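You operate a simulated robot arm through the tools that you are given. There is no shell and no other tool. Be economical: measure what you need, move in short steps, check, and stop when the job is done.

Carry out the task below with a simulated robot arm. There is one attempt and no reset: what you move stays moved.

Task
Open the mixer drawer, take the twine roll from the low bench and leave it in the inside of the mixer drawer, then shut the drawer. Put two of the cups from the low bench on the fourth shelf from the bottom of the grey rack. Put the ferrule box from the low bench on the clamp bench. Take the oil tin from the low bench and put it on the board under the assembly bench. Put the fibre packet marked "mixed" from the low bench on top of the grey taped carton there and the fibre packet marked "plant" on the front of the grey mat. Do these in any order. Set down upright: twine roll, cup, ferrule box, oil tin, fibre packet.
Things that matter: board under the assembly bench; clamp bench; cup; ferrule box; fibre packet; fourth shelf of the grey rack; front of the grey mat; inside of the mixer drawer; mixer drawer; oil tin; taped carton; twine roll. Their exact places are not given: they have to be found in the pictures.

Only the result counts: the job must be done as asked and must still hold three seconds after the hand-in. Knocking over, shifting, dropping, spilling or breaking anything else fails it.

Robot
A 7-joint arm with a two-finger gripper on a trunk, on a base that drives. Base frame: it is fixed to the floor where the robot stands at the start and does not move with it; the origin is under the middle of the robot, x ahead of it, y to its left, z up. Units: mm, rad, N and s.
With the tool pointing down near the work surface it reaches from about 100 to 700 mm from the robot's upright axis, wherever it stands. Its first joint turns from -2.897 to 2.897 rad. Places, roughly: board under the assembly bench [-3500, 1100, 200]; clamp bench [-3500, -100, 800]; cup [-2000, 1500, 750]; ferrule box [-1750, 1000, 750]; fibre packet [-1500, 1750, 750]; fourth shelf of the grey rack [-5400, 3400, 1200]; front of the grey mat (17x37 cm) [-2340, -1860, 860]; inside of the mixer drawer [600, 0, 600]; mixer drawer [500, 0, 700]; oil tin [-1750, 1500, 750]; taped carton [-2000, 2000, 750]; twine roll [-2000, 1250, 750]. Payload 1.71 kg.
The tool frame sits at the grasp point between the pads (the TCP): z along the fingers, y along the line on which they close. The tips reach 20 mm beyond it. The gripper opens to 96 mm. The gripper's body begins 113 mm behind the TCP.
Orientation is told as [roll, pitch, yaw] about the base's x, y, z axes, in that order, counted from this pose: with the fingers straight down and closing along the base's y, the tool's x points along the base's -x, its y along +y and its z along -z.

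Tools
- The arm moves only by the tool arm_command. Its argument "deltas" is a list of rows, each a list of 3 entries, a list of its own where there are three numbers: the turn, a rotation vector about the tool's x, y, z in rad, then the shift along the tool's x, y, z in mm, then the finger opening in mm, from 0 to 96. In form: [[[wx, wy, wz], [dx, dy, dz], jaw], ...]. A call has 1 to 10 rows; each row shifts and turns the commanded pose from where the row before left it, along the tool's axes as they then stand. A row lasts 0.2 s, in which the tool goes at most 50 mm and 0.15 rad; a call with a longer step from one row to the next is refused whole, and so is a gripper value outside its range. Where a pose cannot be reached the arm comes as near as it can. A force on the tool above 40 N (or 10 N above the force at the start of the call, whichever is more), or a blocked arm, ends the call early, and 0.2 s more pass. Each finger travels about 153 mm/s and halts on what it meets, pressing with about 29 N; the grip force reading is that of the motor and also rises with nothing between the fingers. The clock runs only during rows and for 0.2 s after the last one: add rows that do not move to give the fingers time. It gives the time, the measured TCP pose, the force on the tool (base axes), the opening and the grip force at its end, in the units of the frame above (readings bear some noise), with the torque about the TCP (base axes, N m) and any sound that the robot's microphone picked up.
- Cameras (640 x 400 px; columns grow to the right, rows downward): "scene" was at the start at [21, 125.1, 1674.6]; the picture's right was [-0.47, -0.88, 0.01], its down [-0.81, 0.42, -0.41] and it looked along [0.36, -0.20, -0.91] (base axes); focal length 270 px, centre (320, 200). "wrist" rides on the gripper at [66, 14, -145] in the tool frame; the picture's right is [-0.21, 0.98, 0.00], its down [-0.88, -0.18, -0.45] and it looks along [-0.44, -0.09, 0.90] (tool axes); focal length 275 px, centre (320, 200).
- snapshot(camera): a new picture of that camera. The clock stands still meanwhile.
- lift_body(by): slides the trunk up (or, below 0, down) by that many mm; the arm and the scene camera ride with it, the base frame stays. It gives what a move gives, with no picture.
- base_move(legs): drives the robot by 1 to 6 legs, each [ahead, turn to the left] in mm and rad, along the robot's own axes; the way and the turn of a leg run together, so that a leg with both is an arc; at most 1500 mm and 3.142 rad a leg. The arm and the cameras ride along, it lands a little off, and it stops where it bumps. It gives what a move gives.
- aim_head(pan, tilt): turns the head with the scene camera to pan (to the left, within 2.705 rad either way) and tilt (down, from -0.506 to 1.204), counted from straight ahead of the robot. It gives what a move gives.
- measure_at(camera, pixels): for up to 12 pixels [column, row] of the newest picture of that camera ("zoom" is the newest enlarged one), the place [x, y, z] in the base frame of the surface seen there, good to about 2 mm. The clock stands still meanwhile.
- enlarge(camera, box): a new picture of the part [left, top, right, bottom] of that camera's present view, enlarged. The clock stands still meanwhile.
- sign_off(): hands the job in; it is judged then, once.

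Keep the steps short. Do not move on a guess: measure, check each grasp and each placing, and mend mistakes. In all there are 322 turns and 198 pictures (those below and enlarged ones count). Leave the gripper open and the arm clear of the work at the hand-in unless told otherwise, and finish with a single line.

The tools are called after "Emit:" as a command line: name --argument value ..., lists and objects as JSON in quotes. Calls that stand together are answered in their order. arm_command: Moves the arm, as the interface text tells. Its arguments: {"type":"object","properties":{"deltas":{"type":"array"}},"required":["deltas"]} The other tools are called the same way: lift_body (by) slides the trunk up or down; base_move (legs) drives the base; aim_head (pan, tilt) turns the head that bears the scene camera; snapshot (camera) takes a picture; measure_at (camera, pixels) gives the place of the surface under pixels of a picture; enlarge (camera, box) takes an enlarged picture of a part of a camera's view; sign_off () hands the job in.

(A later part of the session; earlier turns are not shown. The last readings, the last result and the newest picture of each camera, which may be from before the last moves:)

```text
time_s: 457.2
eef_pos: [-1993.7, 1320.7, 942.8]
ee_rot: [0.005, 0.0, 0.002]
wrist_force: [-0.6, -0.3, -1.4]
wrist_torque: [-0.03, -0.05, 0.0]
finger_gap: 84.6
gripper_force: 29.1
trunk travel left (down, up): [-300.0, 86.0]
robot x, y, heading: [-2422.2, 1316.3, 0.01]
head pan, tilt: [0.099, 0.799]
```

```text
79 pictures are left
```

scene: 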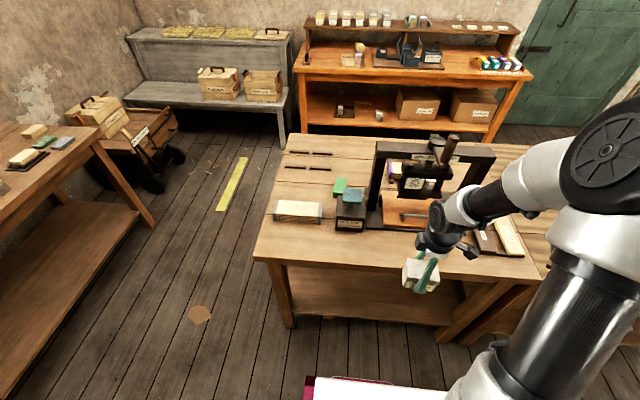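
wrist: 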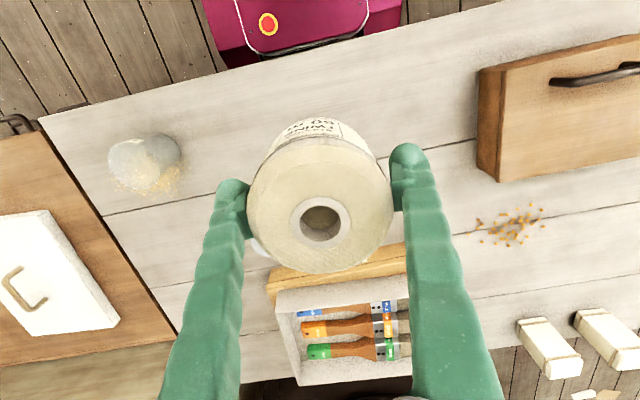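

Held (bottom 44 mm below TCP). Raise 60 and drive round the +y side toward the corridor.

Emit:
arm_command --deltas '[[[0, 0, 0], [10, 0, -35], 40], [[0, 0, 0], [10, 0, -35], 40], [[0, 0, 0], [0, 0, 0], 40]]'

Emit:
base_move --legs '[[-160, 0], [0, 1.561], [1130, 0], [0, -1.571]]'

Emit:
base_move --legs '[[1450, 0], [1000, 0]]'

```text
time_s: 458.0
eef_pos: [-2012.9, 1318.9, 1009.8]
ee_rot: [0.005, 0.001, 0.003]
wrist_force: [-0.2, -0.2, -0.5]
wrist_torque: [0.0, 0.02, 0.01]
finger_gap: 84.6
gripper_force: 28.9
trunk travel left (down, up): [-300.0, 86.0]
robot x, y, heading: [-2422.0, 1315.8, 0.005]
head pan, tilt: [0.099, 0.799]
```

```text
time_s: 474.2
eef_pos: [-2148.4, 2447.2, 1009.0]
ee_rot: [0.003, 0.002, 0.002]
wrist_force: [-0.1, 0.5, 0.2]
wrist_torque: [0.01, 0.03, 0.0]
finger_gap: 84.7
gripper_force: 28.5
trunk travel left (down, up): [-300.0, 86.0]
robot x, y, heading: [-2559.5, 2453.1, 0.002]
head pan, tilt: [0.099, 0.799]
```

```text
time_s: 486.9
eef_pos: [266.5, 2495.7, 1014.6]
ee_rot: [0.004, -0.013, 0.029]
wrist_force: [-0.3, -0.4, -1.9]
wrist_torque: [-0.02, -0.03, 0.0]
finger_gap: 84.4
gripper_force: 29.3
trunk travel left (down, up): [-300.0, 86.0]
robot x, y, heading: [-131.6, 2488.0, 0.032]
head pan, tilt: [0.099, 0.799]
```

Turn left to +y and check the corridor behind before reversing.

Emit:
base_move --legs '[[0, 1.539]]'

Emit:
aim_head --pan -2.6 --tilt 0.6

Emit:
snapshot --camera "scene"

```text
time_s: 491.9
eef_pos: [-125.7, 2868.1, 1021.3]
ee_rot: [0.003, -0.029, 1.576]
wrist_force: [0.0, -0.2, -1.2]
wrist_torque: [0.0, -0.01, 0.0]
finger_gap: 84.4
gripper_force: 29.0
trunk travel left (down, up): [-300.0, 86.0]
robot x, y, heading: [-123.9, 2489.3, 1.582]
head pan, tilt: [0.099, 0.799]
```

```text
time_s: 494.2
eef_pos: [-126.6, 2851.7, 1026.8]
ee_rot: [0.002, -0.047, 1.576]
wrist_force: [0.2, 0.7, -0.7]
wrist_torque: [0.01, -0.02, 0.0]
finger_gap: 84.5
gripper_force: 29.1
trunk travel left (down, up): [-300.0, 86.0]
robot x, y, heading: [-124.0, 2489.1, 1.582]
head pan, tilt: [-2.601, 0.6]
```

```text
78 pictures are left
```

scene: 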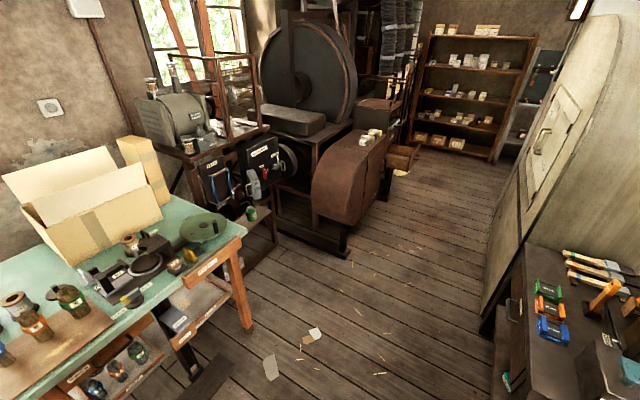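

Corridor clear; the open drawer is visible at (400,155). Reverse 2400 mm.

Emit:
base_move --legs '[[-1300, 0], [-1080, 0]]'

Emit:
aim_head --pan -1.5 --tilt 0.9

Emit:
snapshot --camera "scene"

```text
time_s: 506.8
eef_pos: [-96.9, 470.1, 1027.3]
ee_rot: [0.003, -0.046, 1.576]
wrist_force: [0.5, 0.6, -1.3]
wrist_torque: [0.04, -0.01, -0.02]
finger_gap: 84.2
gripper_force: 29.2
trunk travel left (down, up): [-300.0, 86.0]
robot x, y, heading: [-95.3, 110.7, 1.581]
head pan, tilt: [-2.601, 0.6]
```

```text
time_s: 508.1
eef_pos: [-97.1, 454.7, 1033.3]
ee_rot: [0.003, -0.06, 1.577]
wrist_force: [0.6, 0.9, -1.0]
wrist_torque: [0.0, 0.05, 0.01]
finger_gap: 84.3
gripper_force: 28.7
trunk travel left (down, up): [-300.0, 86.0]
robot x, y, heading: [-91.8, 105.9, 1.577]
head pan, tilt: [-1.499, 0.901]
```

```text
77 pictures are left
```

scene: 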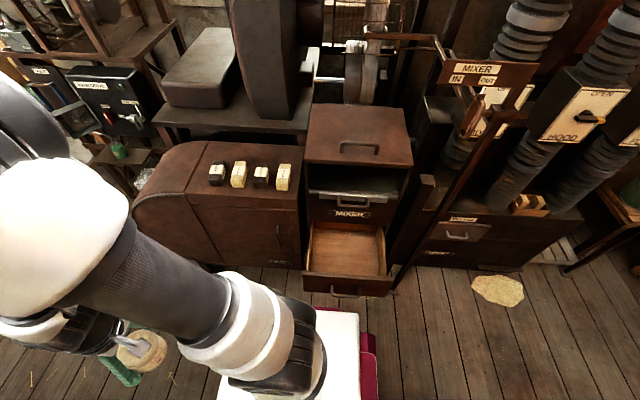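

Measure the drawer's position now.

Emit:
measure_at --camera "scene" --pixels '[[345, 280], [345, 272], [345, 255], [345, 240], [345, 228], [310, 235], [385, 240], [345, 295], [345, 222], [345, 205]]'

```text
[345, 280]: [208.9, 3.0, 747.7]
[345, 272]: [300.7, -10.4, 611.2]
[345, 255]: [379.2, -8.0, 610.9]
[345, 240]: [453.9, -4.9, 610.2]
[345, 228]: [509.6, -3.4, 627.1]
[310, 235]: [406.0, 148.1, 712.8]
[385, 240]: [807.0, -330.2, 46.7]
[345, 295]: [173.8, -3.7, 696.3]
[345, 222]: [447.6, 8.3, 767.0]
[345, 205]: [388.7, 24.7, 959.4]
```

Drop target: TCP (305,-5). I swing the arm over at height ~1030 with yaw fixed first.

Emit:
arm_command --deltas '[[[0, 0.06, 0], [35, -30.9, 0], 40], [[0, 0, 0], [35, -30.9, 0], 40], [[0, 0, 0], [35, -30.9, 0], 40], [[0, 0, 0], [35, -30.9, 0], 40], [[0, 0, 0], [35, -30.9, 0], 40], [[0, 0, 0], [35, -30.9, 0], 40], [[0, 0, 0], [35, -30.9, 0], 40], [[0, 0, 0], [35, -30.9, 0], 40], [[0, 0, 0], [35, -30.9, 0], 40], [[0, 0, 0], [35, -30.9, 0], 40]]'

Emit:
arm_command --deltas '[[[0, 0, 0.15], [0, 0, 0], 40], [[0, 0, 0.15], [0, 0, 0], 40], [[0, 0, 0.15], [0, 0, 0], 40], [[0, 0, 0.15], [0, 0, 0], 40], [[0, 0, 0.15], [0, 0, 0], 40], [[0, 0, 0.15], [0, 0, 0], 40], [[0, 0, 0.15], [0, 0, 0], 40], [[0, 0, 0.15], [0, 0, 0], 40], [[0, 0, 0.15], [0, 0, 0], 40], [[0, 0, 0.15], [0, 0, 0], 40]]'

```text
time_s: 510.3
eef_pos: [240.4, 166.2, 1047.5]
ee_rot: [0.003, 0.0, 1.574]
wrist_force: [0.7, -0.6, -0.9]
wrist_torque: [0.02, 0.0, 0.03]
finger_gap: 84.3
gripper_force: 29.0
out of reach, approached as far as the arm can: row 2, 3, 4, 5
trunk travel left (down, up): [-300.0, 86.0]
robot x, y, heading: [-91.9, 108.2, 1.579]
head pan, tilt: [-1.499, 0.901]
```

```text
time_s: 512.5
eef_pos: [240.8, 168.4, 1048.7]
ee_rot: [0.0, 0.001, 0.073]
wrist_force: [0.1, 0.3, -0.9]
wrist_torque: [-0.04, -0.01, -0.02]
finger_gap: 83.9
gripper_force: 29.0
trunk travel left (down, up): [-300.0, 86.0]
robot x, y, heading: [-94.7, 108.1, 1.58]
head pan, tilt: [-1.499, 0.901]
```

Move to (300,-5), then lower by trunk 150 first.

Emit:
arm_command --deltas '[[[0, 0, 0.073], [-15, -43.5, 0], 40], [[0, 0, 0], [-15, -43.5, 0], 40], [[0, 0, 0], [-15, -43.5, 0], 40], [[0, 0, 0], [-15, -43.5, 0], 40], [[0, 0, 0], [0, 0, 0], 40]]'

Emit:
snapshot --camera "wrist"

Emit:
snapshot --camera "scene"

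```text
time_s: 513.7
eef_pos: [304.5, -4.0, 1047.1]
ee_rot: [0.0, 0.002, 0.002]
wrist_force: [-0.2, 0.1, -0.8]
wrist_torque: [-0.01, 0.01, -0.01]
finger_gap: 84.1
gripper_force: 28.9
trunk travel left (down, up): [-300.0, 86.0]
robot x, y, heading: [-92.2, 108.0, 1.578]
head pan, tilt: [-1.499, 0.901]
```

```text
76 pictures are left
```

wrist: 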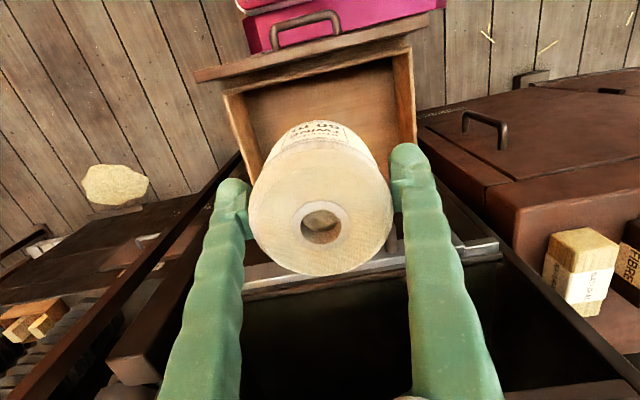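

```text
75 pictures are left
```

scene: 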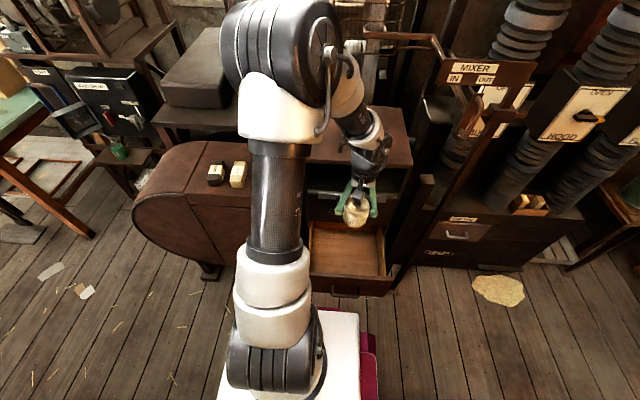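

Lower the arm 200 mm and check clearance.

Emit:
arm_command --deltas '[[[0, 0, 0], [0, 0, 40], 40], [[0, 0, 0], [0, 0, 40], 40], [[0, 0, 0], [0, 0, 40], 40], [[0, 0, 0], [0, 0, 40], 40], [[0, 0, 0], [0, 0, 40], 40], [[0, 0, 0], [0, 0, 0], 40]]'

Emit:
snapshot --camera "scene"

Emit:
snapshot --camera "wrist"

```text
time_s: 515.1
eef_pos: [305.7, -3.2, 845.7]
ee_rot: [0.002, 0.001, 0.005]
wrist_force: [-0.4, 0.3, -0.9]
wrist_torque: [-0.01, -0.01, -0.03]
finger_gap: 84.2
gripper_force: 29.1
trunk travel left (down, up): [-300.0, 86.0]
robot x, y, heading: [-94.3, 108.0, 1.576]
head pan, tilt: [-1.499, 0.901]
```

```text
74 pictures are left
```

scene: 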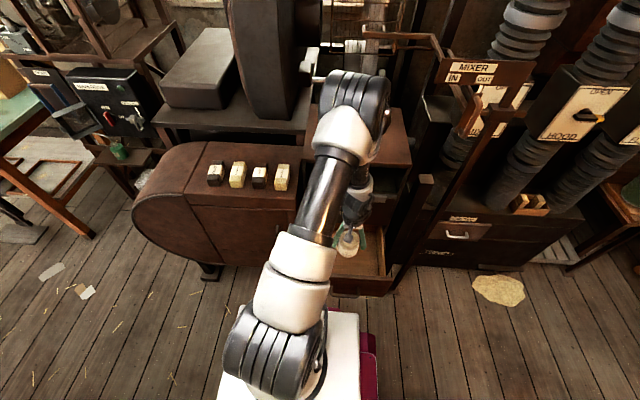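

```text
73 pictures are left
```

wrist: 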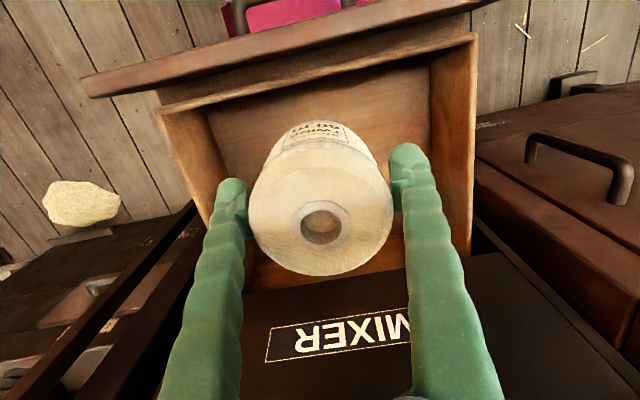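

Measure the elbow to be sure it clears the lid (z 1111, x≥449).

Emit:
measure_at --camera "scene" --pixels '[[355, 85], [335, 90], [375, 100], [345, 130], [350, 210], [352, 190]]'

```text
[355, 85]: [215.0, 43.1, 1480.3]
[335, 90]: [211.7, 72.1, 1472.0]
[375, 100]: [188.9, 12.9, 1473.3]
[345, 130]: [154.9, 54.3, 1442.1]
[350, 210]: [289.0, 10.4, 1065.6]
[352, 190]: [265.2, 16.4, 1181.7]
```

Clear. Lower 170 mm into the drawer.

Emit:
arm_command --deltas '[[[0, 0, 0], [3, 0, 40], 40], [[0, 0, 0], [0, 0, 40], 40], [[0, 0, 0], [0, 0, 40], 40], [[0, 0, 0], [0, 0, 30], 40], [[0, 0, 0], [0, 0, 20], 40], [[0, 0, 0], [0, 0, 0], 40]]'

Emit:
snapshot --camera "wrist"

```text
time_s: 516.5
eef_pos: [301.1, -4.5, 675.9]
ee_rot: [0.003, 0.002, 0.004]
wrist_force: [-0.1, 0.0, -0.7]
wrist_torque: [-0.01, -0.01, -0.01]
finger_gap: 84.1
gripper_force: 29.0
trunk travel left (down, up): [-300.0, 86.0]
robot x, y, heading: [-94.0, 110.6, 1.574]
head pan, tilt: [-1.499, 0.901]
```

```text
72 pictures are left
```

wrist: 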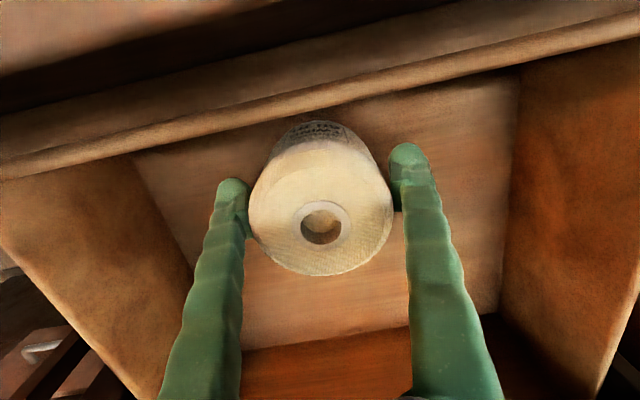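

Lower slowly to contact (expected at TCP≈655).

Emit:
arm_command --deltas '[[[0, 0, 0], [-8, 0, 8], 40], [[0, 0, 0], [0, 0, 8], 40], [[0, 0, 0], [0, 0, 0], 40]]'

Emit:
arm_command --deltas '[[[0, 0, 0], [0, 0, 2.5], 40], [[0, 0, 0], [0, 0, 0], 40]]'

Emit:
arm_command --deltas '[[[0, 0, 0], [0, 0, 2], 40], [[0, 0, 0], [0, 0, 0], 40]]'

```text
time_s: 517.3
eef_pos: [309.3, -5.5, 661.7]
ee_rot: [0.003, 0.002, 0.005]
wrist_force: [0.4, -0.7, -0.7]
wrist_torque: [-0.03, 0.03, 0.02]
finger_gap: 84.2
gripper_force: 28.9
trunk travel left (down, up): [-300.0, 86.0]
robot x, y, heading: [-94.3, 107.2, 1.578]
head pan, tilt: [-1.499, 0.901]
```

```text
time_s: 517.9
eef_pos: [308.4, -5.8, 658.5]
ee_rot: [0.004, 0.001, 0.003]
wrist_force: [-0.5, -0.5, -1.8]
wrist_torque: [0.01, 0.01, 0.01]
finger_gap: 84.1
gripper_force: 28.7
trunk travel left (down, up): [-300.0, 86.0]
robot x, y, heading: [-94.4, 110.6, 1.576]
head pan, tilt: [-1.499, 0.901]
```

```text
time_s: 518.5
eef_pos: [309.0, -5.2, 657.2]
ee_rot: [0.002, 0.0, 0.004]
wrist_force: [0.5, -2.3, 12.8]
wrist_torque: [0.28, -0.16, 0.1]
finger_gap: 84.0
gripper_force: 28.8
trunk travel left (down, up): [-300.0, 86.0]
robot x, y, heading: [-94.4, 105.5, 1.574]
head pan, tilt: [-1.499, 0.901]
```

Contact. Release and rise straight up.

Emit:
arm_command --deltas '[[[0, 0, 0], [0, 0, 0], 90], [[0, 0, 0], [0, 0, 0], 96], [[0, 0, 0], [0, 0, 0], 96], [[0, 0, 0], [0, 0, -30], 96], [[0, 0, 0], [0, 0, -45], 96], [[0, 0, 0], [0, 0, -45], 96], [[0, 0, 0], [0, 0, -45], 96], [[0, 0, 0], [0, 0, -45], 96], [[0, 0, 0], [0, 0, 0], 96]]'

Emit:
snapshot --camera "wrist"

```text
time_s: 520.5
eef_pos: [310.4, -7.7, 866.3]
ee_rot: [0.003, 0.005, 0.006]
wrist_force: [-0.3, 0.5, 0.3]
wrist_torque: [-0.01, -0.01, 0.02]
finger_gap: 96.1
gripper_force: 0.1
trunk travel left (down, up): [-300.0, 86.0]
robot x, y, heading: [-92.7, 108.6, 1.579]
head pan, tilt: [-1.499, 0.901]
```

```text
71 pictures are left
```

wrist: 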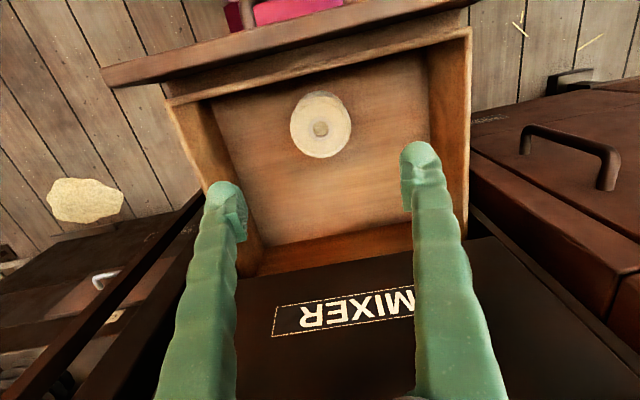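

Twine stands in the drawer. Now shut it: close the fingers, move in front of the drawer plate, above the handle.

Emit:
arm_command --deltas '[[[0, 0, 0], [42, 0, 0], 0], [[0, 0, 0], [42, 0, 0], 0], [[0, 0, 0], [42, 0, 0], 0], [[0, 0, 0], [0, 0, 0], 0], [[0, 0, 0], [0, 0, 40], 0], [[0, 0, 0], [0, 0, 40], 0], [[0, 0, 0], [0, 0, 33], 0], [[0, 0, 0], [0, 0, 0], 0]]'

Emit:
snapshot --camera "scene"

Emit:
snapshot --camera "wrist"

```text
time_s: 522.3
eef_pos: [182.9, -8.8, 751.0]
ee_rot: [0.003, 0.003, 0.003]
wrist_force: [-0.4, -0.9, 1.0]
wrist_torque: [0.03, 0.03, -0.01]
finger_gap: 0.1
gripper_force: 29.0
trunk travel left (down, up): [-300.0, 86.0]
robot x, y, heading: [-97.6, 107.9, 1.573]
head pan, tilt: [-1.499, 0.901]
```

```text
70 pictures are left
```

scene: 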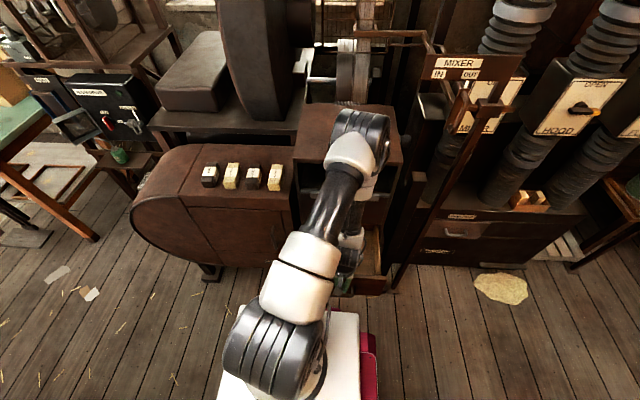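

```text
69 pictures are left
```

wrist: 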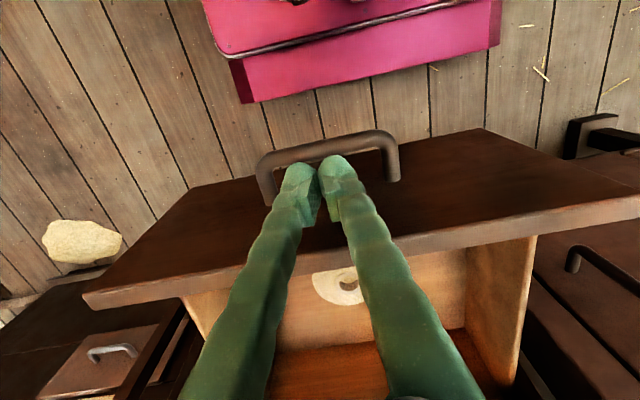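

Fingers are between handle bar and plate. Push +x 130 mm slowly.

Emit:
arm_command --deltas '[[[0, 0, 0], [-13, 0, 0], 0], [[0, 0, 0], [-13, 0, 0], 0], [[0, 0, 0], [-13, 0, 0], 0], [[0, 0, 0], [-13, 0, 0], 0], [[0, 0, 0], [-13, 0, 0], 0], [[0, 0, 0], [-13, 0, 0], 0], [[0, 0, 0], [-13, 0, 0], 0], [[0, 0, 0], [-13, 0, 0], 0], [[0, 0, 0], [-13, 0, 0], 0], [[0, 0, 0], [-13, 0, 0], 0]]'

Emit:
snapshot --camera "wrist"

```text
time_s: 524.5
eef_pos: [313.8, -7.6, 753.9]
ee_rot: [0.003, 0.001, 0.004]
wrist_force: [-0.4, -0.8, 0.0]
wrist_torque: [0.04, -0.02, 0.01]
finger_gap: 0.1
gripper_force: 29.6
trunk travel left (down, up): [-300.0, 86.0]
robot x, y, heading: [-96.4, 108.8, 1.577]
head pan, tilt: [-1.499, 0.901]
```

```text
68 pictures are left
```

wrist: 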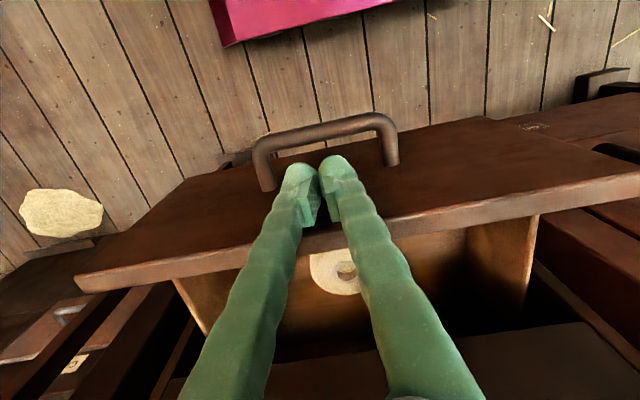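

The drawer follows and the twine stands. For the rest I need the tilted tool (upper handle in the way): raise, lower trunk 150, tilt 60°.

Emit:
arm_command --deltas '[[[0, 0, 0], [5, 0, -45], 0], [[0, 0, 0], [0, 0, -50], 0], [[0, 0, 0], [0, 0, -50], 0], [[0, 0, 0], [0, 0, -50], 0], [[0, 0, 0], [0, 0, -50], 0]]'

Emit:
lift_body --by -150

Emit:
arm_command --deltas '[[[0, -0.15, 0], [0, 0, 0], 0], [[0, -0.15, 0], [0, 0, 0], 0], [[0, -0.15, 0], [0, 0, 0], 0], [[0, -0.15, 0], [0, 0, 0], 0], [[0, -0.15, 0], [0, 0, 0], 0], [[0, -0.15, 0], [0, 0, 0], 0], [[0, -0.147, 0], [0, 0, 0], 0], [[0, 0, 0], [0, 0, 0], 0]]'

```text
time_s: 525.7
eef_pos: [306.8, -6.7, 998.3]
ee_rot: [0.002, 0.002, 0.005]
wrist_force: [-0.9, 0.6, -0.2]
wrist_torque: [0.0, -0.04, -0.01]
finger_gap: 0.0
gripper_force: 29.5
trunk travel left (down, up): [-300.0, 86.0]
robot x, y, heading: [-97.0, 106.7, 1.573]
head pan, tilt: [-1.499, 0.901]
```

```text
time_s: 527.4
eef_pos: [308.8, -6.5, 848.4]
ee_rot: [0.004, 0.002, 0.004]
wrist_force: [-0.1, -0.2, -0.3]
wrist_torque: [-0.04, -0.04, 0.02]
finger_gap: 0.0
gripper_force: 29.4
trunk travel left (down, up): [-150.0, 236.0]
robot x, y, heading: [-93.9, 107.5, 1.581]
head pan, tilt: [-1.499, 0.901]
```

```text
time_s: 529.2
eef_pos: [349.8, -33.3, 838.7]
ee_rot: [0.007, -1.043, 0.0]
wrist_force: [0.1, 0.0, -0.7]
wrist_torque: [0.0, -0.02, -0.02]
finger_gap: 0.1
gripper_force: 29.6
out of reach, approached as far as the arm can: row 5, 6, 7
trunk travel left (down, up): [-150.0, 236.0]
robot x, y, heading: [-92.8, 107.0, 1.578]
head pan, tilt: [-1.499, 0.901]
```

Move back 60 mm first, then down.

Emit:
arm_command --deltas '[[[0, 0, 0], [15, 11, -26], 0], [[0, 0, 0], [17, 11, -30], 0], [[0, 0, 0], [0, 0, 0], 0]]'

Emit:
snapshot --camera "wrist"

```text
time_s: 530.0
eef_pos: [326.3, -46.0, 813.5]
ee_rot: [0.005, -1.043, 0.0]
wrist_force: [-0.2, 0.1, -0.5]
wrist_torque: [0.0, 0.0, -0.01]
finger_gap: 0.0
gripper_force: 29.3
out of reach, approached as far as the arm can: row 1, 2
trunk travel left (down, up): [-150.0, 236.0]
robot x, y, heading: [-95.3, 104.8, 1.58]
head pan, tilt: [-1.499, 0.901]
```

```text
67 pictures are left
```

wrist: 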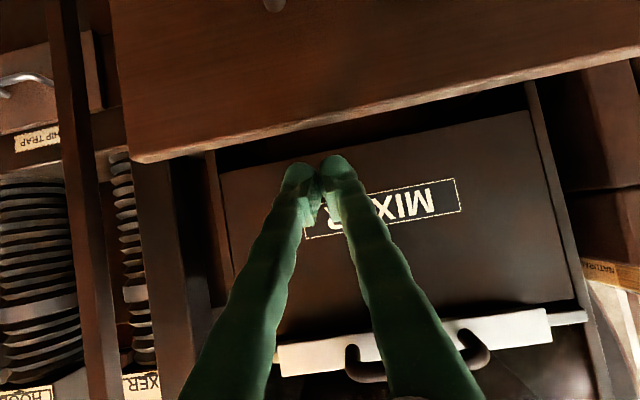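

The tilt is too flat for that near a reach. I reduce the tilt to ~0.7 rad and move back.

Emit:
arm_command --deltas '[[[0, 0.11, 0], [0, 0, 0], 0], [[0, 0.115, 0], [0, 0, 0], 0], [[0, 0.115, 0], [0, 0, 0], 0], [[0, 0, 0], [0, 0, 0], 0]]'

```text
time_s: 531.0
eef_pos: [326.4, -47.3, 815.6]
ee_rot: [0.0, -0.7, 0.001]
wrist_force: [-0.2, -0.4, -0.4]
wrist_torque: [0.01, 0.02, -0.01]
finger_gap: 0.0
gripper_force: 30.4
trunk travel left (down, up): [-150.0, 236.0]
robot x, y, heading: [-92.2, 105.2, 1.579]
head pan, tilt: [-1.499, 0.901]
```

Emit:
arm_command --deltas '[[[0, 0, 0], [17.5, 18.5, -15], 0], [[0, 0, 0], [17.5, 18.5, -15], 0], [[0, 0, 0], [0, 0, 0], 0]]'

Emit:
snapshot --camera "wrist"

```text
time_s: 531.8
eef_pos: [309.8, -31.3, 807.7]
ee_rot: [0.005, -0.703, 0.002]
wrist_force: [0.4, -0.2, 0.5]
wrist_torque: [0.05, 0.01, -0.01]
finger_gap: 0.0
gripper_force: 30.1
out of reach, approached as far as the arm can: row 1, 2
trunk travel left (down, up): [-150.0, 236.0]
robot x, y, heading: [-90.1, 108.6, 1.579]
head pan, tilt: [-1.499, 0.901]
```

```text
66 pictures are left
```

wrist: 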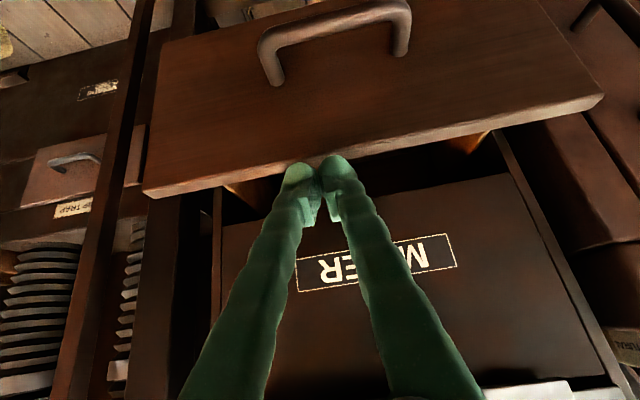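

Near-reach limit. I drive forward 200 mm (+y) to give the arm a longer oblique reach, then bring the tool back to the plate.

Emit:
base_move --legs '[[200, 0]]'

Emit:
arm_command --deltas '[[[0, 0, 0], [20, -18, -17], 0], [[0, 0, 0], [11, -35, -10], 0], [[0, 0, 0], [0, -40, 0], 0], [[0, 0, 0], [0, -40, 0], 0], [[0, 0, 0], [0, -40, 0], 0], [[0, 0, 0], [0, 0, 0], 0]]'

Emit:
snapshot --camera "wrist"

```text
time_s: 533.5
eef_pos: [308.7, 159.3, 805.8]
ee_rot: [0.024, -0.703, -0.018]
wrist_force: [0.3, -0.7, 0.4]
wrist_torque: [-0.02, 0.01, 0.01]
finger_gap: 0.0
gripper_force: 29.5
trunk travel left (down, up): [-150.0, 236.0]
robot x, y, heading: [-94.2, 313.1, 1.572]
head pan, tilt: [-1.499, 0.901]
```

```text
time_s: 534.9
eef_pos: [271.2, -8.3, 806.5]
ee_rot: [0.012, -0.702, -0.008]
wrist_force: [0.1, 0.1, 1.2]
wrist_torque: [-0.02, 0.01, -0.08]
finger_gap: 0.0
gripper_force: 29.0
out of reach, approached as far as the arm can: row 1
trunk travel left (down, up): [-150.0, 236.0]
robot x, y, heading: [-97.2, 309.6, 1.576]
head pan, tilt: [-1.499, 0.901]
```

```text
65 pictures are left
```

wrist: 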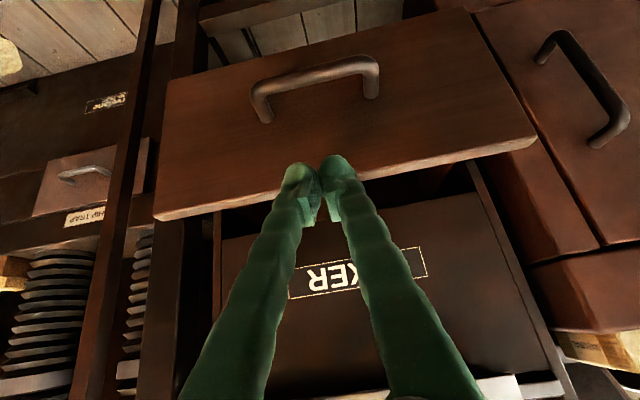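

Lower 61 mm to z≈745.

Emit:
arm_command --deltas '[[[0, 0, 0], [19.6, 0, 23.3], 0], [[0, 0, 0], [19.6, 0, 23.3], 0], [[0, 0, 0], [0, 0, 0], 0]]'

Emit:
snapshot --camera "wrist"

```text
time_s: 535.7
eef_pos: [272.3, -11.7, 744.6]
ee_rot: [0.01, -0.704, -0.009]
wrist_force: [-0.3, 0.0, 0.2]
wrist_torque: [0.02, -0.02, 0.03]
finger_gap: 0.3
gripper_force: 29.8
trunk travel left (down, up): [-150.0, 236.0]
robot x, y, heading: [-96.4, 308.4, 1.574]
head pan, tilt: [-1.499, 0.901]
```

```text
64 pictures are left
```

wrist: 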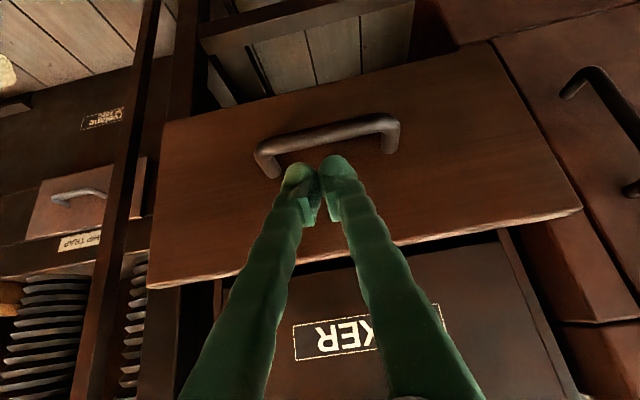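

Push +x in 14 mm rows.

Emit:
arm_command --deltas '[[[0, 0, 0], [-15, 0, 12.9], 0], [[0, 0, 0], [-15, 0, 12.9], 0], [[0, 0, 0], [-11.5, 0, 9.7], 0], [[0, 0, 0], [-11.5, 0, 9.7], 0], [[0, 0, 0], [-11.5, 0, 9.7], 0], [[0, 0, 0], [-11.5, 0, 9.7], 0], [[0, 0, 0], [-11.5, 0, 9.7], 0], [[0, 0, 0], [-11.5, 0, 9.7], 0]]'

Emit:
snapshot --camera "wrist"

```text
time_s: 537.5
eef_pos: [402.4, -9.1, 744.6]
ee_rot: [0.01, -0.705, -0.009]
wrist_force: [0.0, 0.0, -1.0]
wrist_torque: [-0.03, 0.02, 0.02]
finger_gap: 0.1
gripper_force: 29.6
trunk travel left (down, up): [-150.0, 236.0]
robot x, y, heading: [-94.1, 311.7, 1.576]
head pan, tilt: [-1.499, 0.901]
```

```text
63 pictures are left
```

wrist: 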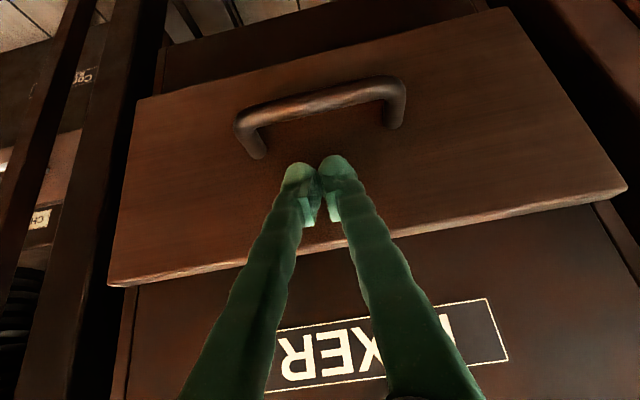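

Nearly closed. Push a little more until it resists.

Emit:
arm_command --deltas '[[[0, 0, 0], [-3.8, 0, 3.2], 0], [[0, 0, 0], [-3.8, 0, 3.2], 0], [[0, 0, 0], [-2.3, 0, 1.9], 0], [[0, 0, 0], [-2.3, 0, 1.9], 0]]'

Emit:
measure_at --camera "wrist" --pixels '[[200, 200], [450, 150], [330, 100], [300, 120]]'

```text
time_s: 538.5
eef_pos: [412.3, -9.1, 742.7]
ee_rot: [0.011, -0.696, -0.011]
wrist_force: [-37.0, 9.5, 7.9]
wrist_torque: [0.07, 0.06, 0.26]
finger_gap: 5.9
gripper_force: 29.6
trunk travel left (down, up): [-150.0, 236.0]
robot x, y, heading: [-93.1, 305.3, 1.58]
head pan, tilt: [-1.499, 0.901]
```

```text
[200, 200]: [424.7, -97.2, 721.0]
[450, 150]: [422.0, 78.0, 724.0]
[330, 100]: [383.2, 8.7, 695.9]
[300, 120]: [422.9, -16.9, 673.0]
```

It resists at 37 N: shut. Back off and verify.

Emit:
arm_command --deltas '[[[0, 0, 0], [15, 0, -13], 0], [[0, 0, 0], [15, 0, -13], 0], [[0, 0, 0], [0, 0, -40], 0], [[0, 0, 0], [-13, 0, -35], 0], [[0, 0, 0], [0, 0, 0], 40]]'

Emit:
snapshot --camera "wrist"

Emit:
measure_at --camera "wrist" --pixels '[[200, 200], [450, 150], [300, 100], [250, 180], [420, 100], [500, 200]]'

```text
time_s: 539.7
eef_pos: [341.5, -10.6, 809.7]
ee_rot: [0.01, -0.704, -0.009]
wrist_force: [0.2, 0.3, -0.6]
wrist_torque: [-0.02, 0.03, -0.01]
finger_gap: 40.1
gripper_force: 0.0
trunk travel left (down, up): [-150.0, 236.0]
robot x, y, heading: [-95.9, 307.9, 1.577]
head pan, tilt: [-1.499, 0.901]
```

```text
62 pictures are left
```

wrist: 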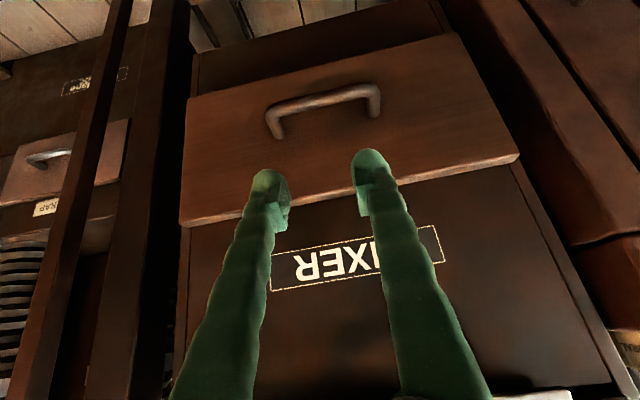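

```text
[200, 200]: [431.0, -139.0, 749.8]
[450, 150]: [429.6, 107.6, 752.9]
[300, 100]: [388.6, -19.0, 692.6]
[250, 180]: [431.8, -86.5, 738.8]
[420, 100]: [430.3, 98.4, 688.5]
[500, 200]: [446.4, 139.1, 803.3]
```

Plate is at x=431 as at the start: shut. Now restore the tool to pointing down and bring the arm to the front.

Emit:
arm_command --deltas '[[[0, 0.14, 0], [20, 0, -12], 60], [[0, 0.14, 0], [30, 0, -10], 60], [[0, 0.14, 0], [35, 0, 0], 60], [[0, 0.14, 0], [0, 0, 0], 60], [[0, 0.142, 0], [0, 0, 0], 60], [[0, 0, 0], [0, 0, 0], 60]]'

Emit:
lift_body --by 150

```text
time_s: 541.1
eef_pos: [254.0, -9.4, 785.3]
ee_rot: [0.008, 0.0, -0.002]
wrist_force: [0.6, 0.1, -0.8]
wrist_torque: [-0.02, 0.02, 0.01]
finger_gap: 60.0
gripper_force: 0.1
trunk travel left (down, up): [-150.0, 236.0]
robot x, y, heading: [-94.0, 310.2, 1.576]
head pan, tilt: [-1.499, 0.901]
```

```text
time_s: 542.9
eef_pos: [255.5, -10.8, 935.4]
ee_rot: [0.009, -0.001, -0.003]
wrist_force: [-0.4, -0.5, 0.3]
wrist_torque: [0.01, -0.05, -0.01]
finger_gap: 60.0
gripper_force: 0.0
trunk travel left (down, up): [-300.0, 86.0]
robot x, y, heading: [-94.2, 306.5, 1.581]
head pan, tilt: [-1.499, 0.901]
```

Emit:
arm_command --deltas '[[[0, 0, 0], [0, 45, -10], 60], [[0, 0, 0], [0, 45, -10], 60], [[0, 0, 0], [0, 45, -10], 60], [[0, 0, 0], [0, 45, -10], 60], [[0, 0, 0], [0, 45, -10], 60], [[0, 0, 0], [0, 45, -10], 60], [[0, 0, 0], [0, 45, -10], 60], [[0, 0, 0], [0, 0, 0], 60]]'

Emit:
arm_command --deltas '[[[0, 0, -0.15], [0, 0, 0], 60], [[0, 0, -0.15], [0, 0, 0], 60], [[0, 0, -0.15], [0, 0, 0], 60], [[0, 0, -0.15], [0, 0, 0], 60], [[0, 0, -0.15], [0, 0, 0], 60], [[0, 0, -0.15], [0, 0, 0], 60], [[0, 0, -0.15], [0, 0, 0], 60], [[0, 0, -0.15], [0, 0, 0], 60], [[0, 0, -0.15], [0, 0, 0], 60], [[0, 0, -0.15], [0, 0, 0], 60]]'

Emit:
arm_command --deltas '[[[0, 0, -0.07], [-38, 30, 0], 60], [[0, 0, 0], [-38, 30, 0], 60], [[0, 0, 0], [-38, 30, 0], 60], [[0, 0, 0], [-38, 30, 0], 60], [[0, 0, 0], [-38, 30, 0], 60], [[0, 0, 0], [-38, 30, 0], 60], [[0, 0, 0], [-38, 30, 0], 60], [[0, 0, 0], [-38, 30, 0], 60], [[0, 0, 0], [-38, 30, 0], 60], [[0, 0, 0], [-30, 30, 0], 60]]'

```text
time_s: 544.6
eef_pos: [252.3, 312.5, 1008.1]
ee_rot: [-0.001, -0.001, -0.003]
wrist_force: [0.1, -0.9, -0.4]
wrist_torque: [0.03, 0.04, 0.0]
finger_gap: 60.2
gripper_force: 0.0
trunk travel left (down, up): [-300.0, 86.0]
robot x, y, heading: [-92.3, 309.3, 1.573]
head pan, tilt: [-1.499, 0.901]
```

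```text
time_s: 546.9
eef_pos: [255.4, 307.9, 1009.0]
ee_rot: [-0.003, -0.005, 1.499]
wrist_force: [-1.4, 0.6, 0.3]
wrist_torque: [-0.03, 0.03, 0.02]
finger_gap: 60.2
gripper_force: 0.1
trunk travel left (down, up): [-300.0, 86.0]
robot x, y, heading: [-93.9, 305.0, 1.576]
head pan, tilt: [-1.499, 0.901]
```

```text
time_s: 549.0
eef_pos: [-22.2, 694.4, 1012.7]
ee_rot: [-0.002, -0.003, 1.568]
wrist_force: [0.7, 0.9, 0.5]
wrist_torque: [0.0, -0.04, -0.01]
finger_gap: 60.0
gripper_force: 0.0
out of reach, approached as far as the arm can: row 3, 4, 5
trunk travel left (down, up): [-300.0, 86.0]
robot x, y, heading: [-95.0, 307.4, 1.573]
head pan, tilt: [-1.499, 0.901]
```

Drive to the +y side of the low bench at x≈-1390.

Emit:
base_move --legs '[[1100, 0], [1045, 0], [0, 1.568], [1290, 0], [0, 1.571]]'

Emit:
aim_head --pan 0.0 --tilt 0.9

Emit:
snapshot --camera "scene"

```text
time_s: 576.0
eef_pos: [-1480.7, 2102.2, 1011.2]
ee_rot: [-0.002, -0.002, -1.595]
wrist_force: [0.5, -0.2, 0.0]
wrist_torque: [0.01, 0.0, 0.02]
finger_gap: 60.1
gripper_force: 0.1
trunk travel left (down, up): [-300.0, 86.0]
robot x, y, heading: [-1404.1, 2486.8, -1.588]
head pan, tilt: [-1.499, 0.901]
```

```text
time_s: 577.6
eef_pos: [-1480.3, 2118.0, 1017.8]
ee_rot: [0.001, -0.019, -1.595]
wrist_force: [0.5, -0.5, -0.7]
wrist_torque: [0.01, -0.02, 0.03]
finger_gap: 59.8
gripper_force: 0.0
trunk travel left (down, up): [-300.0, 86.0]
robot x, y, heading: [-1404.9, 2486.4, -1.588]
head pan, tilt: [0.0, 0.901]
```

```text
61 pictures are left
```

scene: 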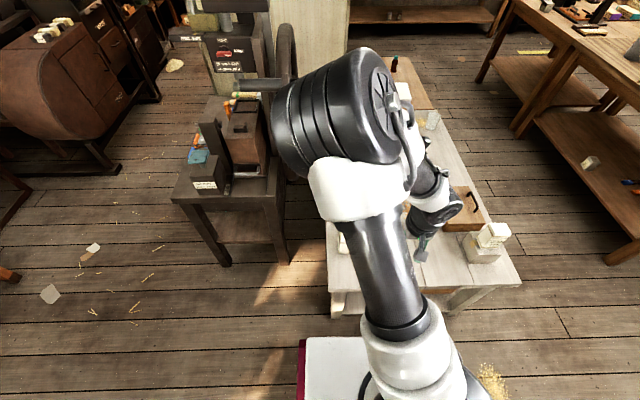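

Forward 115 mm, then check the press lever's position relative to the arm's workspace.

Emit:
base_move --legs '[[115, 0.017]]'

Emit:
aim_head --pan 0.35 --tilt 0.7

Emit:
snapshot --camera "scene"

Emit:
snapshot --camera "wrist"

```text
time_s: 578.9
eef_pos: [-1473.8, 2026.4, 1027.4]
ee_rot: [0.003, -0.046, -1.583]
wrist_force: [0.0, 2.4, 1.0]
wrist_torque: [-0.29, 0.03, -0.02]
finger_gap: 59.8
gripper_force: 0.0
trunk travel left (down, up): [-300.0, 86.0]
robot x, y, heading: [-1404.2, 2370.9, -1.569]
head pan, tilt: [0.0, 0.901]
```

```text
time_s: 579.7
eef_pos: [-1474.8, 2010.7, 1021.4]
ee_rot: [0.004, -0.029, -1.582]
wrist_force: [-0.4, -0.9, 0.1]
wrist_torque: [0.13, 0.01, 0.02]
finger_gap: 59.9
gripper_force: 0.0
trunk travel left (down, up): [-300.0, 86.0]
robot x, y, heading: [-1405.5, 2364.6, -1.57]
head pan, tilt: [0.351, 0.7]
```

```text
60 pictures are left
```

scene: 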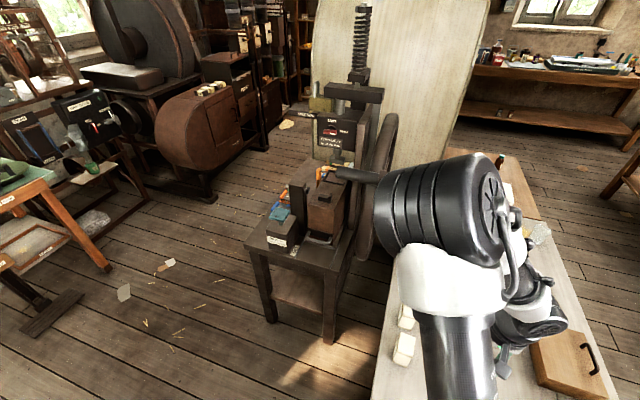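

```text
59 pictures are left
```

wrist: 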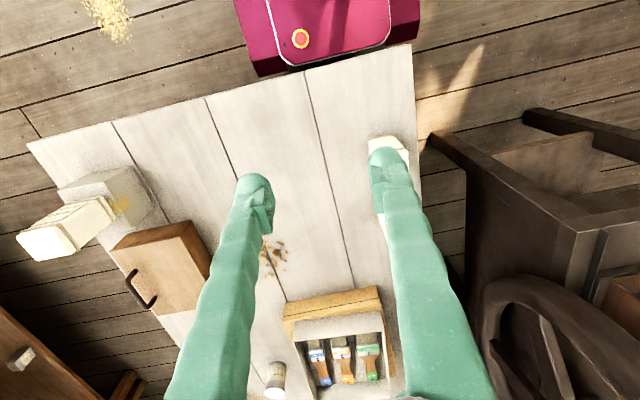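

Emit:
measure_at --camera "scene" --pixels '[[335, 172], [350, 176], [370, 180], [385, 150], [370, 250], [430, 190], [405, 340], [407, 315]]'

Emit:
measure_at --camera "wrist" --pixels '[[390, 145], [400, 150], [480, 300], [575, 230], [440, 150], [520, 380]]'

```text
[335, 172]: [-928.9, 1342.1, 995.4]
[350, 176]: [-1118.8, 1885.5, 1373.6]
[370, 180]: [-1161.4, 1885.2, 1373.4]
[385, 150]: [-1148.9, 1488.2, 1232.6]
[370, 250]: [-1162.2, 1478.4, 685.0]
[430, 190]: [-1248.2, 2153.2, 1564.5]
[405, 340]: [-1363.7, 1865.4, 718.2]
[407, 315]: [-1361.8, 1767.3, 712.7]
```

```text
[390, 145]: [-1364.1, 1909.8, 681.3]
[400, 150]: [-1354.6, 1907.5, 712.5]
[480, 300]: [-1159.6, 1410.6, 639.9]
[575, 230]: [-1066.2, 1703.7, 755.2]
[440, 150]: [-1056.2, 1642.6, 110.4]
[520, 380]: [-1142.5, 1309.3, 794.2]
```

The lever's grip lies near (-1160,1885,1373), close to the elbow. I shift the robot ~120 mm to -x to keep the elbow clear.

Emit:
base_move --legs '[[-120, 0.4], [-250, 0], [0, -0.4], [345, 0]]'

Emit:
aim_head --pan 0.45 --tilt 0.6

Emit:
snapshot --camera "scene"

```text
time_s: 586.4
eef_pos: [-1592.1, 1994.4, 1016.3]
ee_rot: [0.002, -0.013, -1.575]
wrist_force: [0.0, -1.7, -0.8]
wrist_torque: [0.09, 0.03, 0.01]
finger_gap: 60.0
gripper_force: 0.1
trunk travel left (down, up): [-300.0, 86.0]
robot x, y, heading: [-1528.5, 2371.2, -1.565]
head pan, tilt: [0.351, 0.7]
```

```text
time_s: 587.0
eef_pos: [-1593.8, 2012.5, 1022.8]
ee_rot: [0.003, -0.027, -1.573]
wrist_force: [0.1, 0.3, 0.3]
wrist_torque: [-0.03, -0.05, 0.0]
finger_gap: 60.0
gripper_force: 0.1
trunk travel left (down, up): [-300.0, 86.0]
robot x, y, heading: [-1527.9, 2369.6, -1.567]
head pan, tilt: [0.45, 0.6]
```

```text
58 pictures are left
```

scene: 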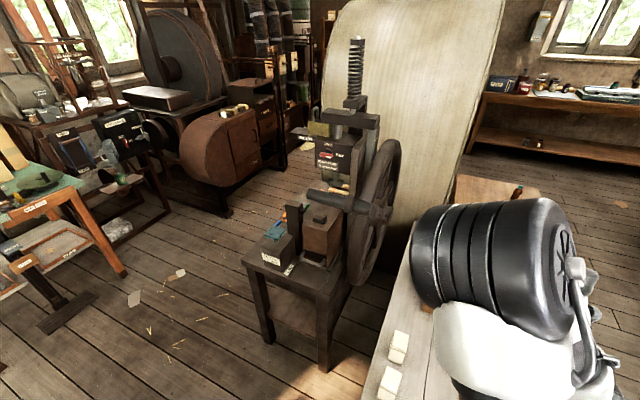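

Emit:
measure_at --camera "scene" --pixels '[[315, 194], [335, 200], [360, 207], [382, 213], [450, 260], [400, 340], [390, 378]]'

```text
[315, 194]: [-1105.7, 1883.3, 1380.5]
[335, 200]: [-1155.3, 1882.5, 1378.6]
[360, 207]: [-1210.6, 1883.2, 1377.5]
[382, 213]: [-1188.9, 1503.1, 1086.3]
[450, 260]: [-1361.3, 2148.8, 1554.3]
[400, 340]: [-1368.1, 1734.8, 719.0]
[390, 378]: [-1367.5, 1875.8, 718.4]
```

Grip spans x -1100…-1215 at y 1883. I move toward PLANT in stages, watching the elbow.

Emit:
arm_command --deltas '[[[0, 0.027, 0], [-30.9, 24.9, 17], 96], [[0, 0, 0], [-30.9, 24.9, 17], 96], [[0, 0, 0], [-30.9, 24.9, 17], 96], [[0, 0, 0], [-30.9, 24.9, 17], 96], [[0, 0, 0], [-30.9, 24.9, 17], 96], [[0, 0, 0], [0, 0, 0], 96]]'

Emit:
snapshot --camera "scene"

Emit:
measure_at --camera "scene" --pixels '[[400, 260], [420, 250], [440, 240], [390, 280], [450, 220]]'

```text
time_s: 588.4
eef_pos: [-1469.1, 1857.3, 937.9]
ee_rot: [0.002, -0.003, -1.575]
wrist_force: [0.0, -0.4, -0.4]
wrist_torque: [-0.05, 0.0, -0.03]
finger_gap: 96.1
gripper_force: 0.1
trunk travel left (down, up): [-300.0, 86.0]
robot x, y, heading: [-1527.3, 2369.3, -1.57]
head pan, tilt: [0.45, 0.6]
```

```text
57 pictures are left
```

scene: 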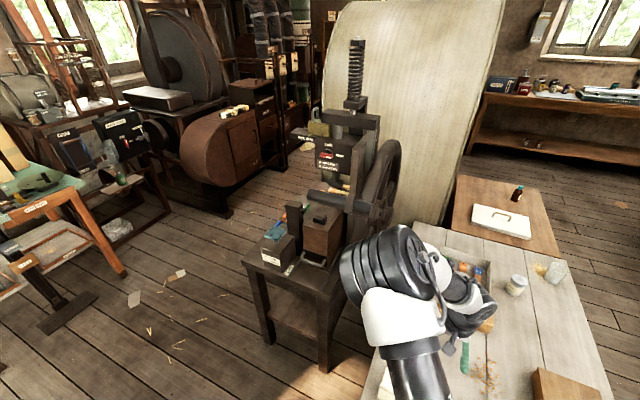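

```text
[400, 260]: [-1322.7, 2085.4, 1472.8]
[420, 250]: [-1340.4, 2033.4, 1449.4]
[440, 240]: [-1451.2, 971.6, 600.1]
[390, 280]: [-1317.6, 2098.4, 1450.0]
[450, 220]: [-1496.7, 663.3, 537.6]
```

Elbow about y≥2000, grip at y 1883: still clear. Continue 4 rows.

Emit:
arm_command --deltas '[[[0, 0, 0], [-30.5, 24.9, 17], 96], [[0, 0, 0], [-30.5, 24.9, 17], 96], [[0, 0, 0], [-30.5, 24.9, 17], 96], [[0, 0, 0], [-30.5, 24.9, 17], 96], [[0, 0, 0], [0, 0, 0], 96]]'

Emit:
snapshot --camera "scene"

Emit:
measure_at --camera "scene" --pixels '[[345, 235], [345, 255], [360, 240], [380, 235], [400, 240], [350, 275]]'

Emit:
snapshot --camera "wrist"

```text
time_s: 589.6
eef_pos: [-1369.6, 1735.1, 869.8]
ee_rot: [0.0, -0.001, -1.577]
wrist_force: [0.9, -0.9, 0.2]
wrist_torque: [-0.01, 0.03, 0.0]
finger_gap: 96.1
gripper_force: 0.1
trunk travel left (down, up): [-300.0, 86.0]
robot x, y, heading: [-1528.6, 2369.7, -1.562]
head pan, tilt: [0.45, 0.6]
```

```text
56 pictures are left
```

scene: 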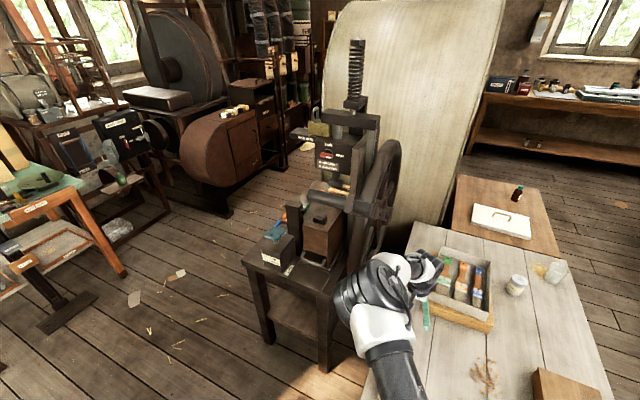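

```text
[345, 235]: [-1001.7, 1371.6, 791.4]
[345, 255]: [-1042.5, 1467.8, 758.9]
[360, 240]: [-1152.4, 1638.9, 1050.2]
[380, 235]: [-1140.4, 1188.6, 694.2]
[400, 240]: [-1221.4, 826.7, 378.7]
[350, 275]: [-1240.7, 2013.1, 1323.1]
```

```text
55 pictures are left
```

wrist: 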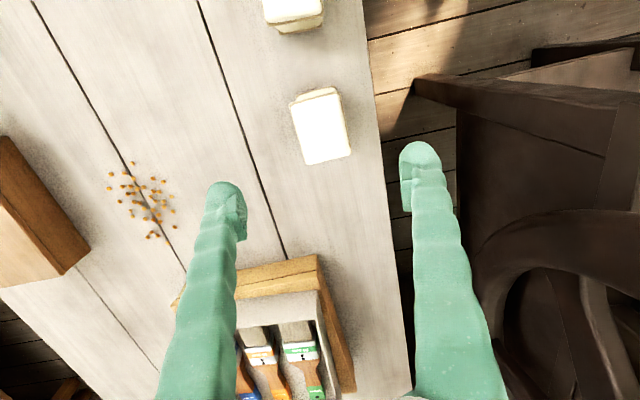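

Emit:
measure_at --camera "wrist" --pixels '[[296, 108], [336, 96], [310, 158], [345, 148], [320, 128], [293, 10], [310, 20]]'

```text
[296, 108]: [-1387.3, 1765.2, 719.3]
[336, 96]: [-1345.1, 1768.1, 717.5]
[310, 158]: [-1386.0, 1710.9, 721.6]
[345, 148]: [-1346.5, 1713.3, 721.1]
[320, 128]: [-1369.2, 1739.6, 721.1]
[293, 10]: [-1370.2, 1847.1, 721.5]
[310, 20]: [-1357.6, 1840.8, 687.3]
```

PLANT centre (-1367,1739). Descend to z≈670.

Emit:
arm_command --deltas '[[[0, 0, 0], [4, 2, 0], 96], [[0, 0, 0], [0, 0, 40], 96], [[0, 0, 0], [0, 0, 40], 96], [[0, 0, 0], [0, 0, 40], 96], [[0, 0, 0], [0, 0, 40], 96], [[0, 0, 0], [0, 0, 38], 96], [[0, 0, 0], [0, 0, 0], 96]]'

Emit:
snapshot --camera "wrist"

```text
time_s: 591.2
eef_pos: [-1365.3, 1737.6, 672.8]
ee_rot: [0.0, -0.001, -1.575]
wrist_force: [-0.5, -0.4, 0.3]
wrist_torque: [0.0, -0.01, -0.02]
finger_gap: 95.8
gripper_force: 0.0
trunk travel left (down, up): [-300.0, 86.0]
robot x, y, heading: [-1527.3, 2369.5, -1.564]
head pan, tilt: [0.45, 0.6]
```

```text
54 pictures are left
```

wrist: 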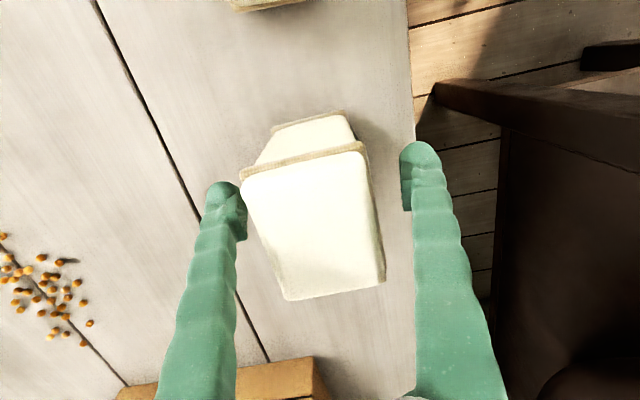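

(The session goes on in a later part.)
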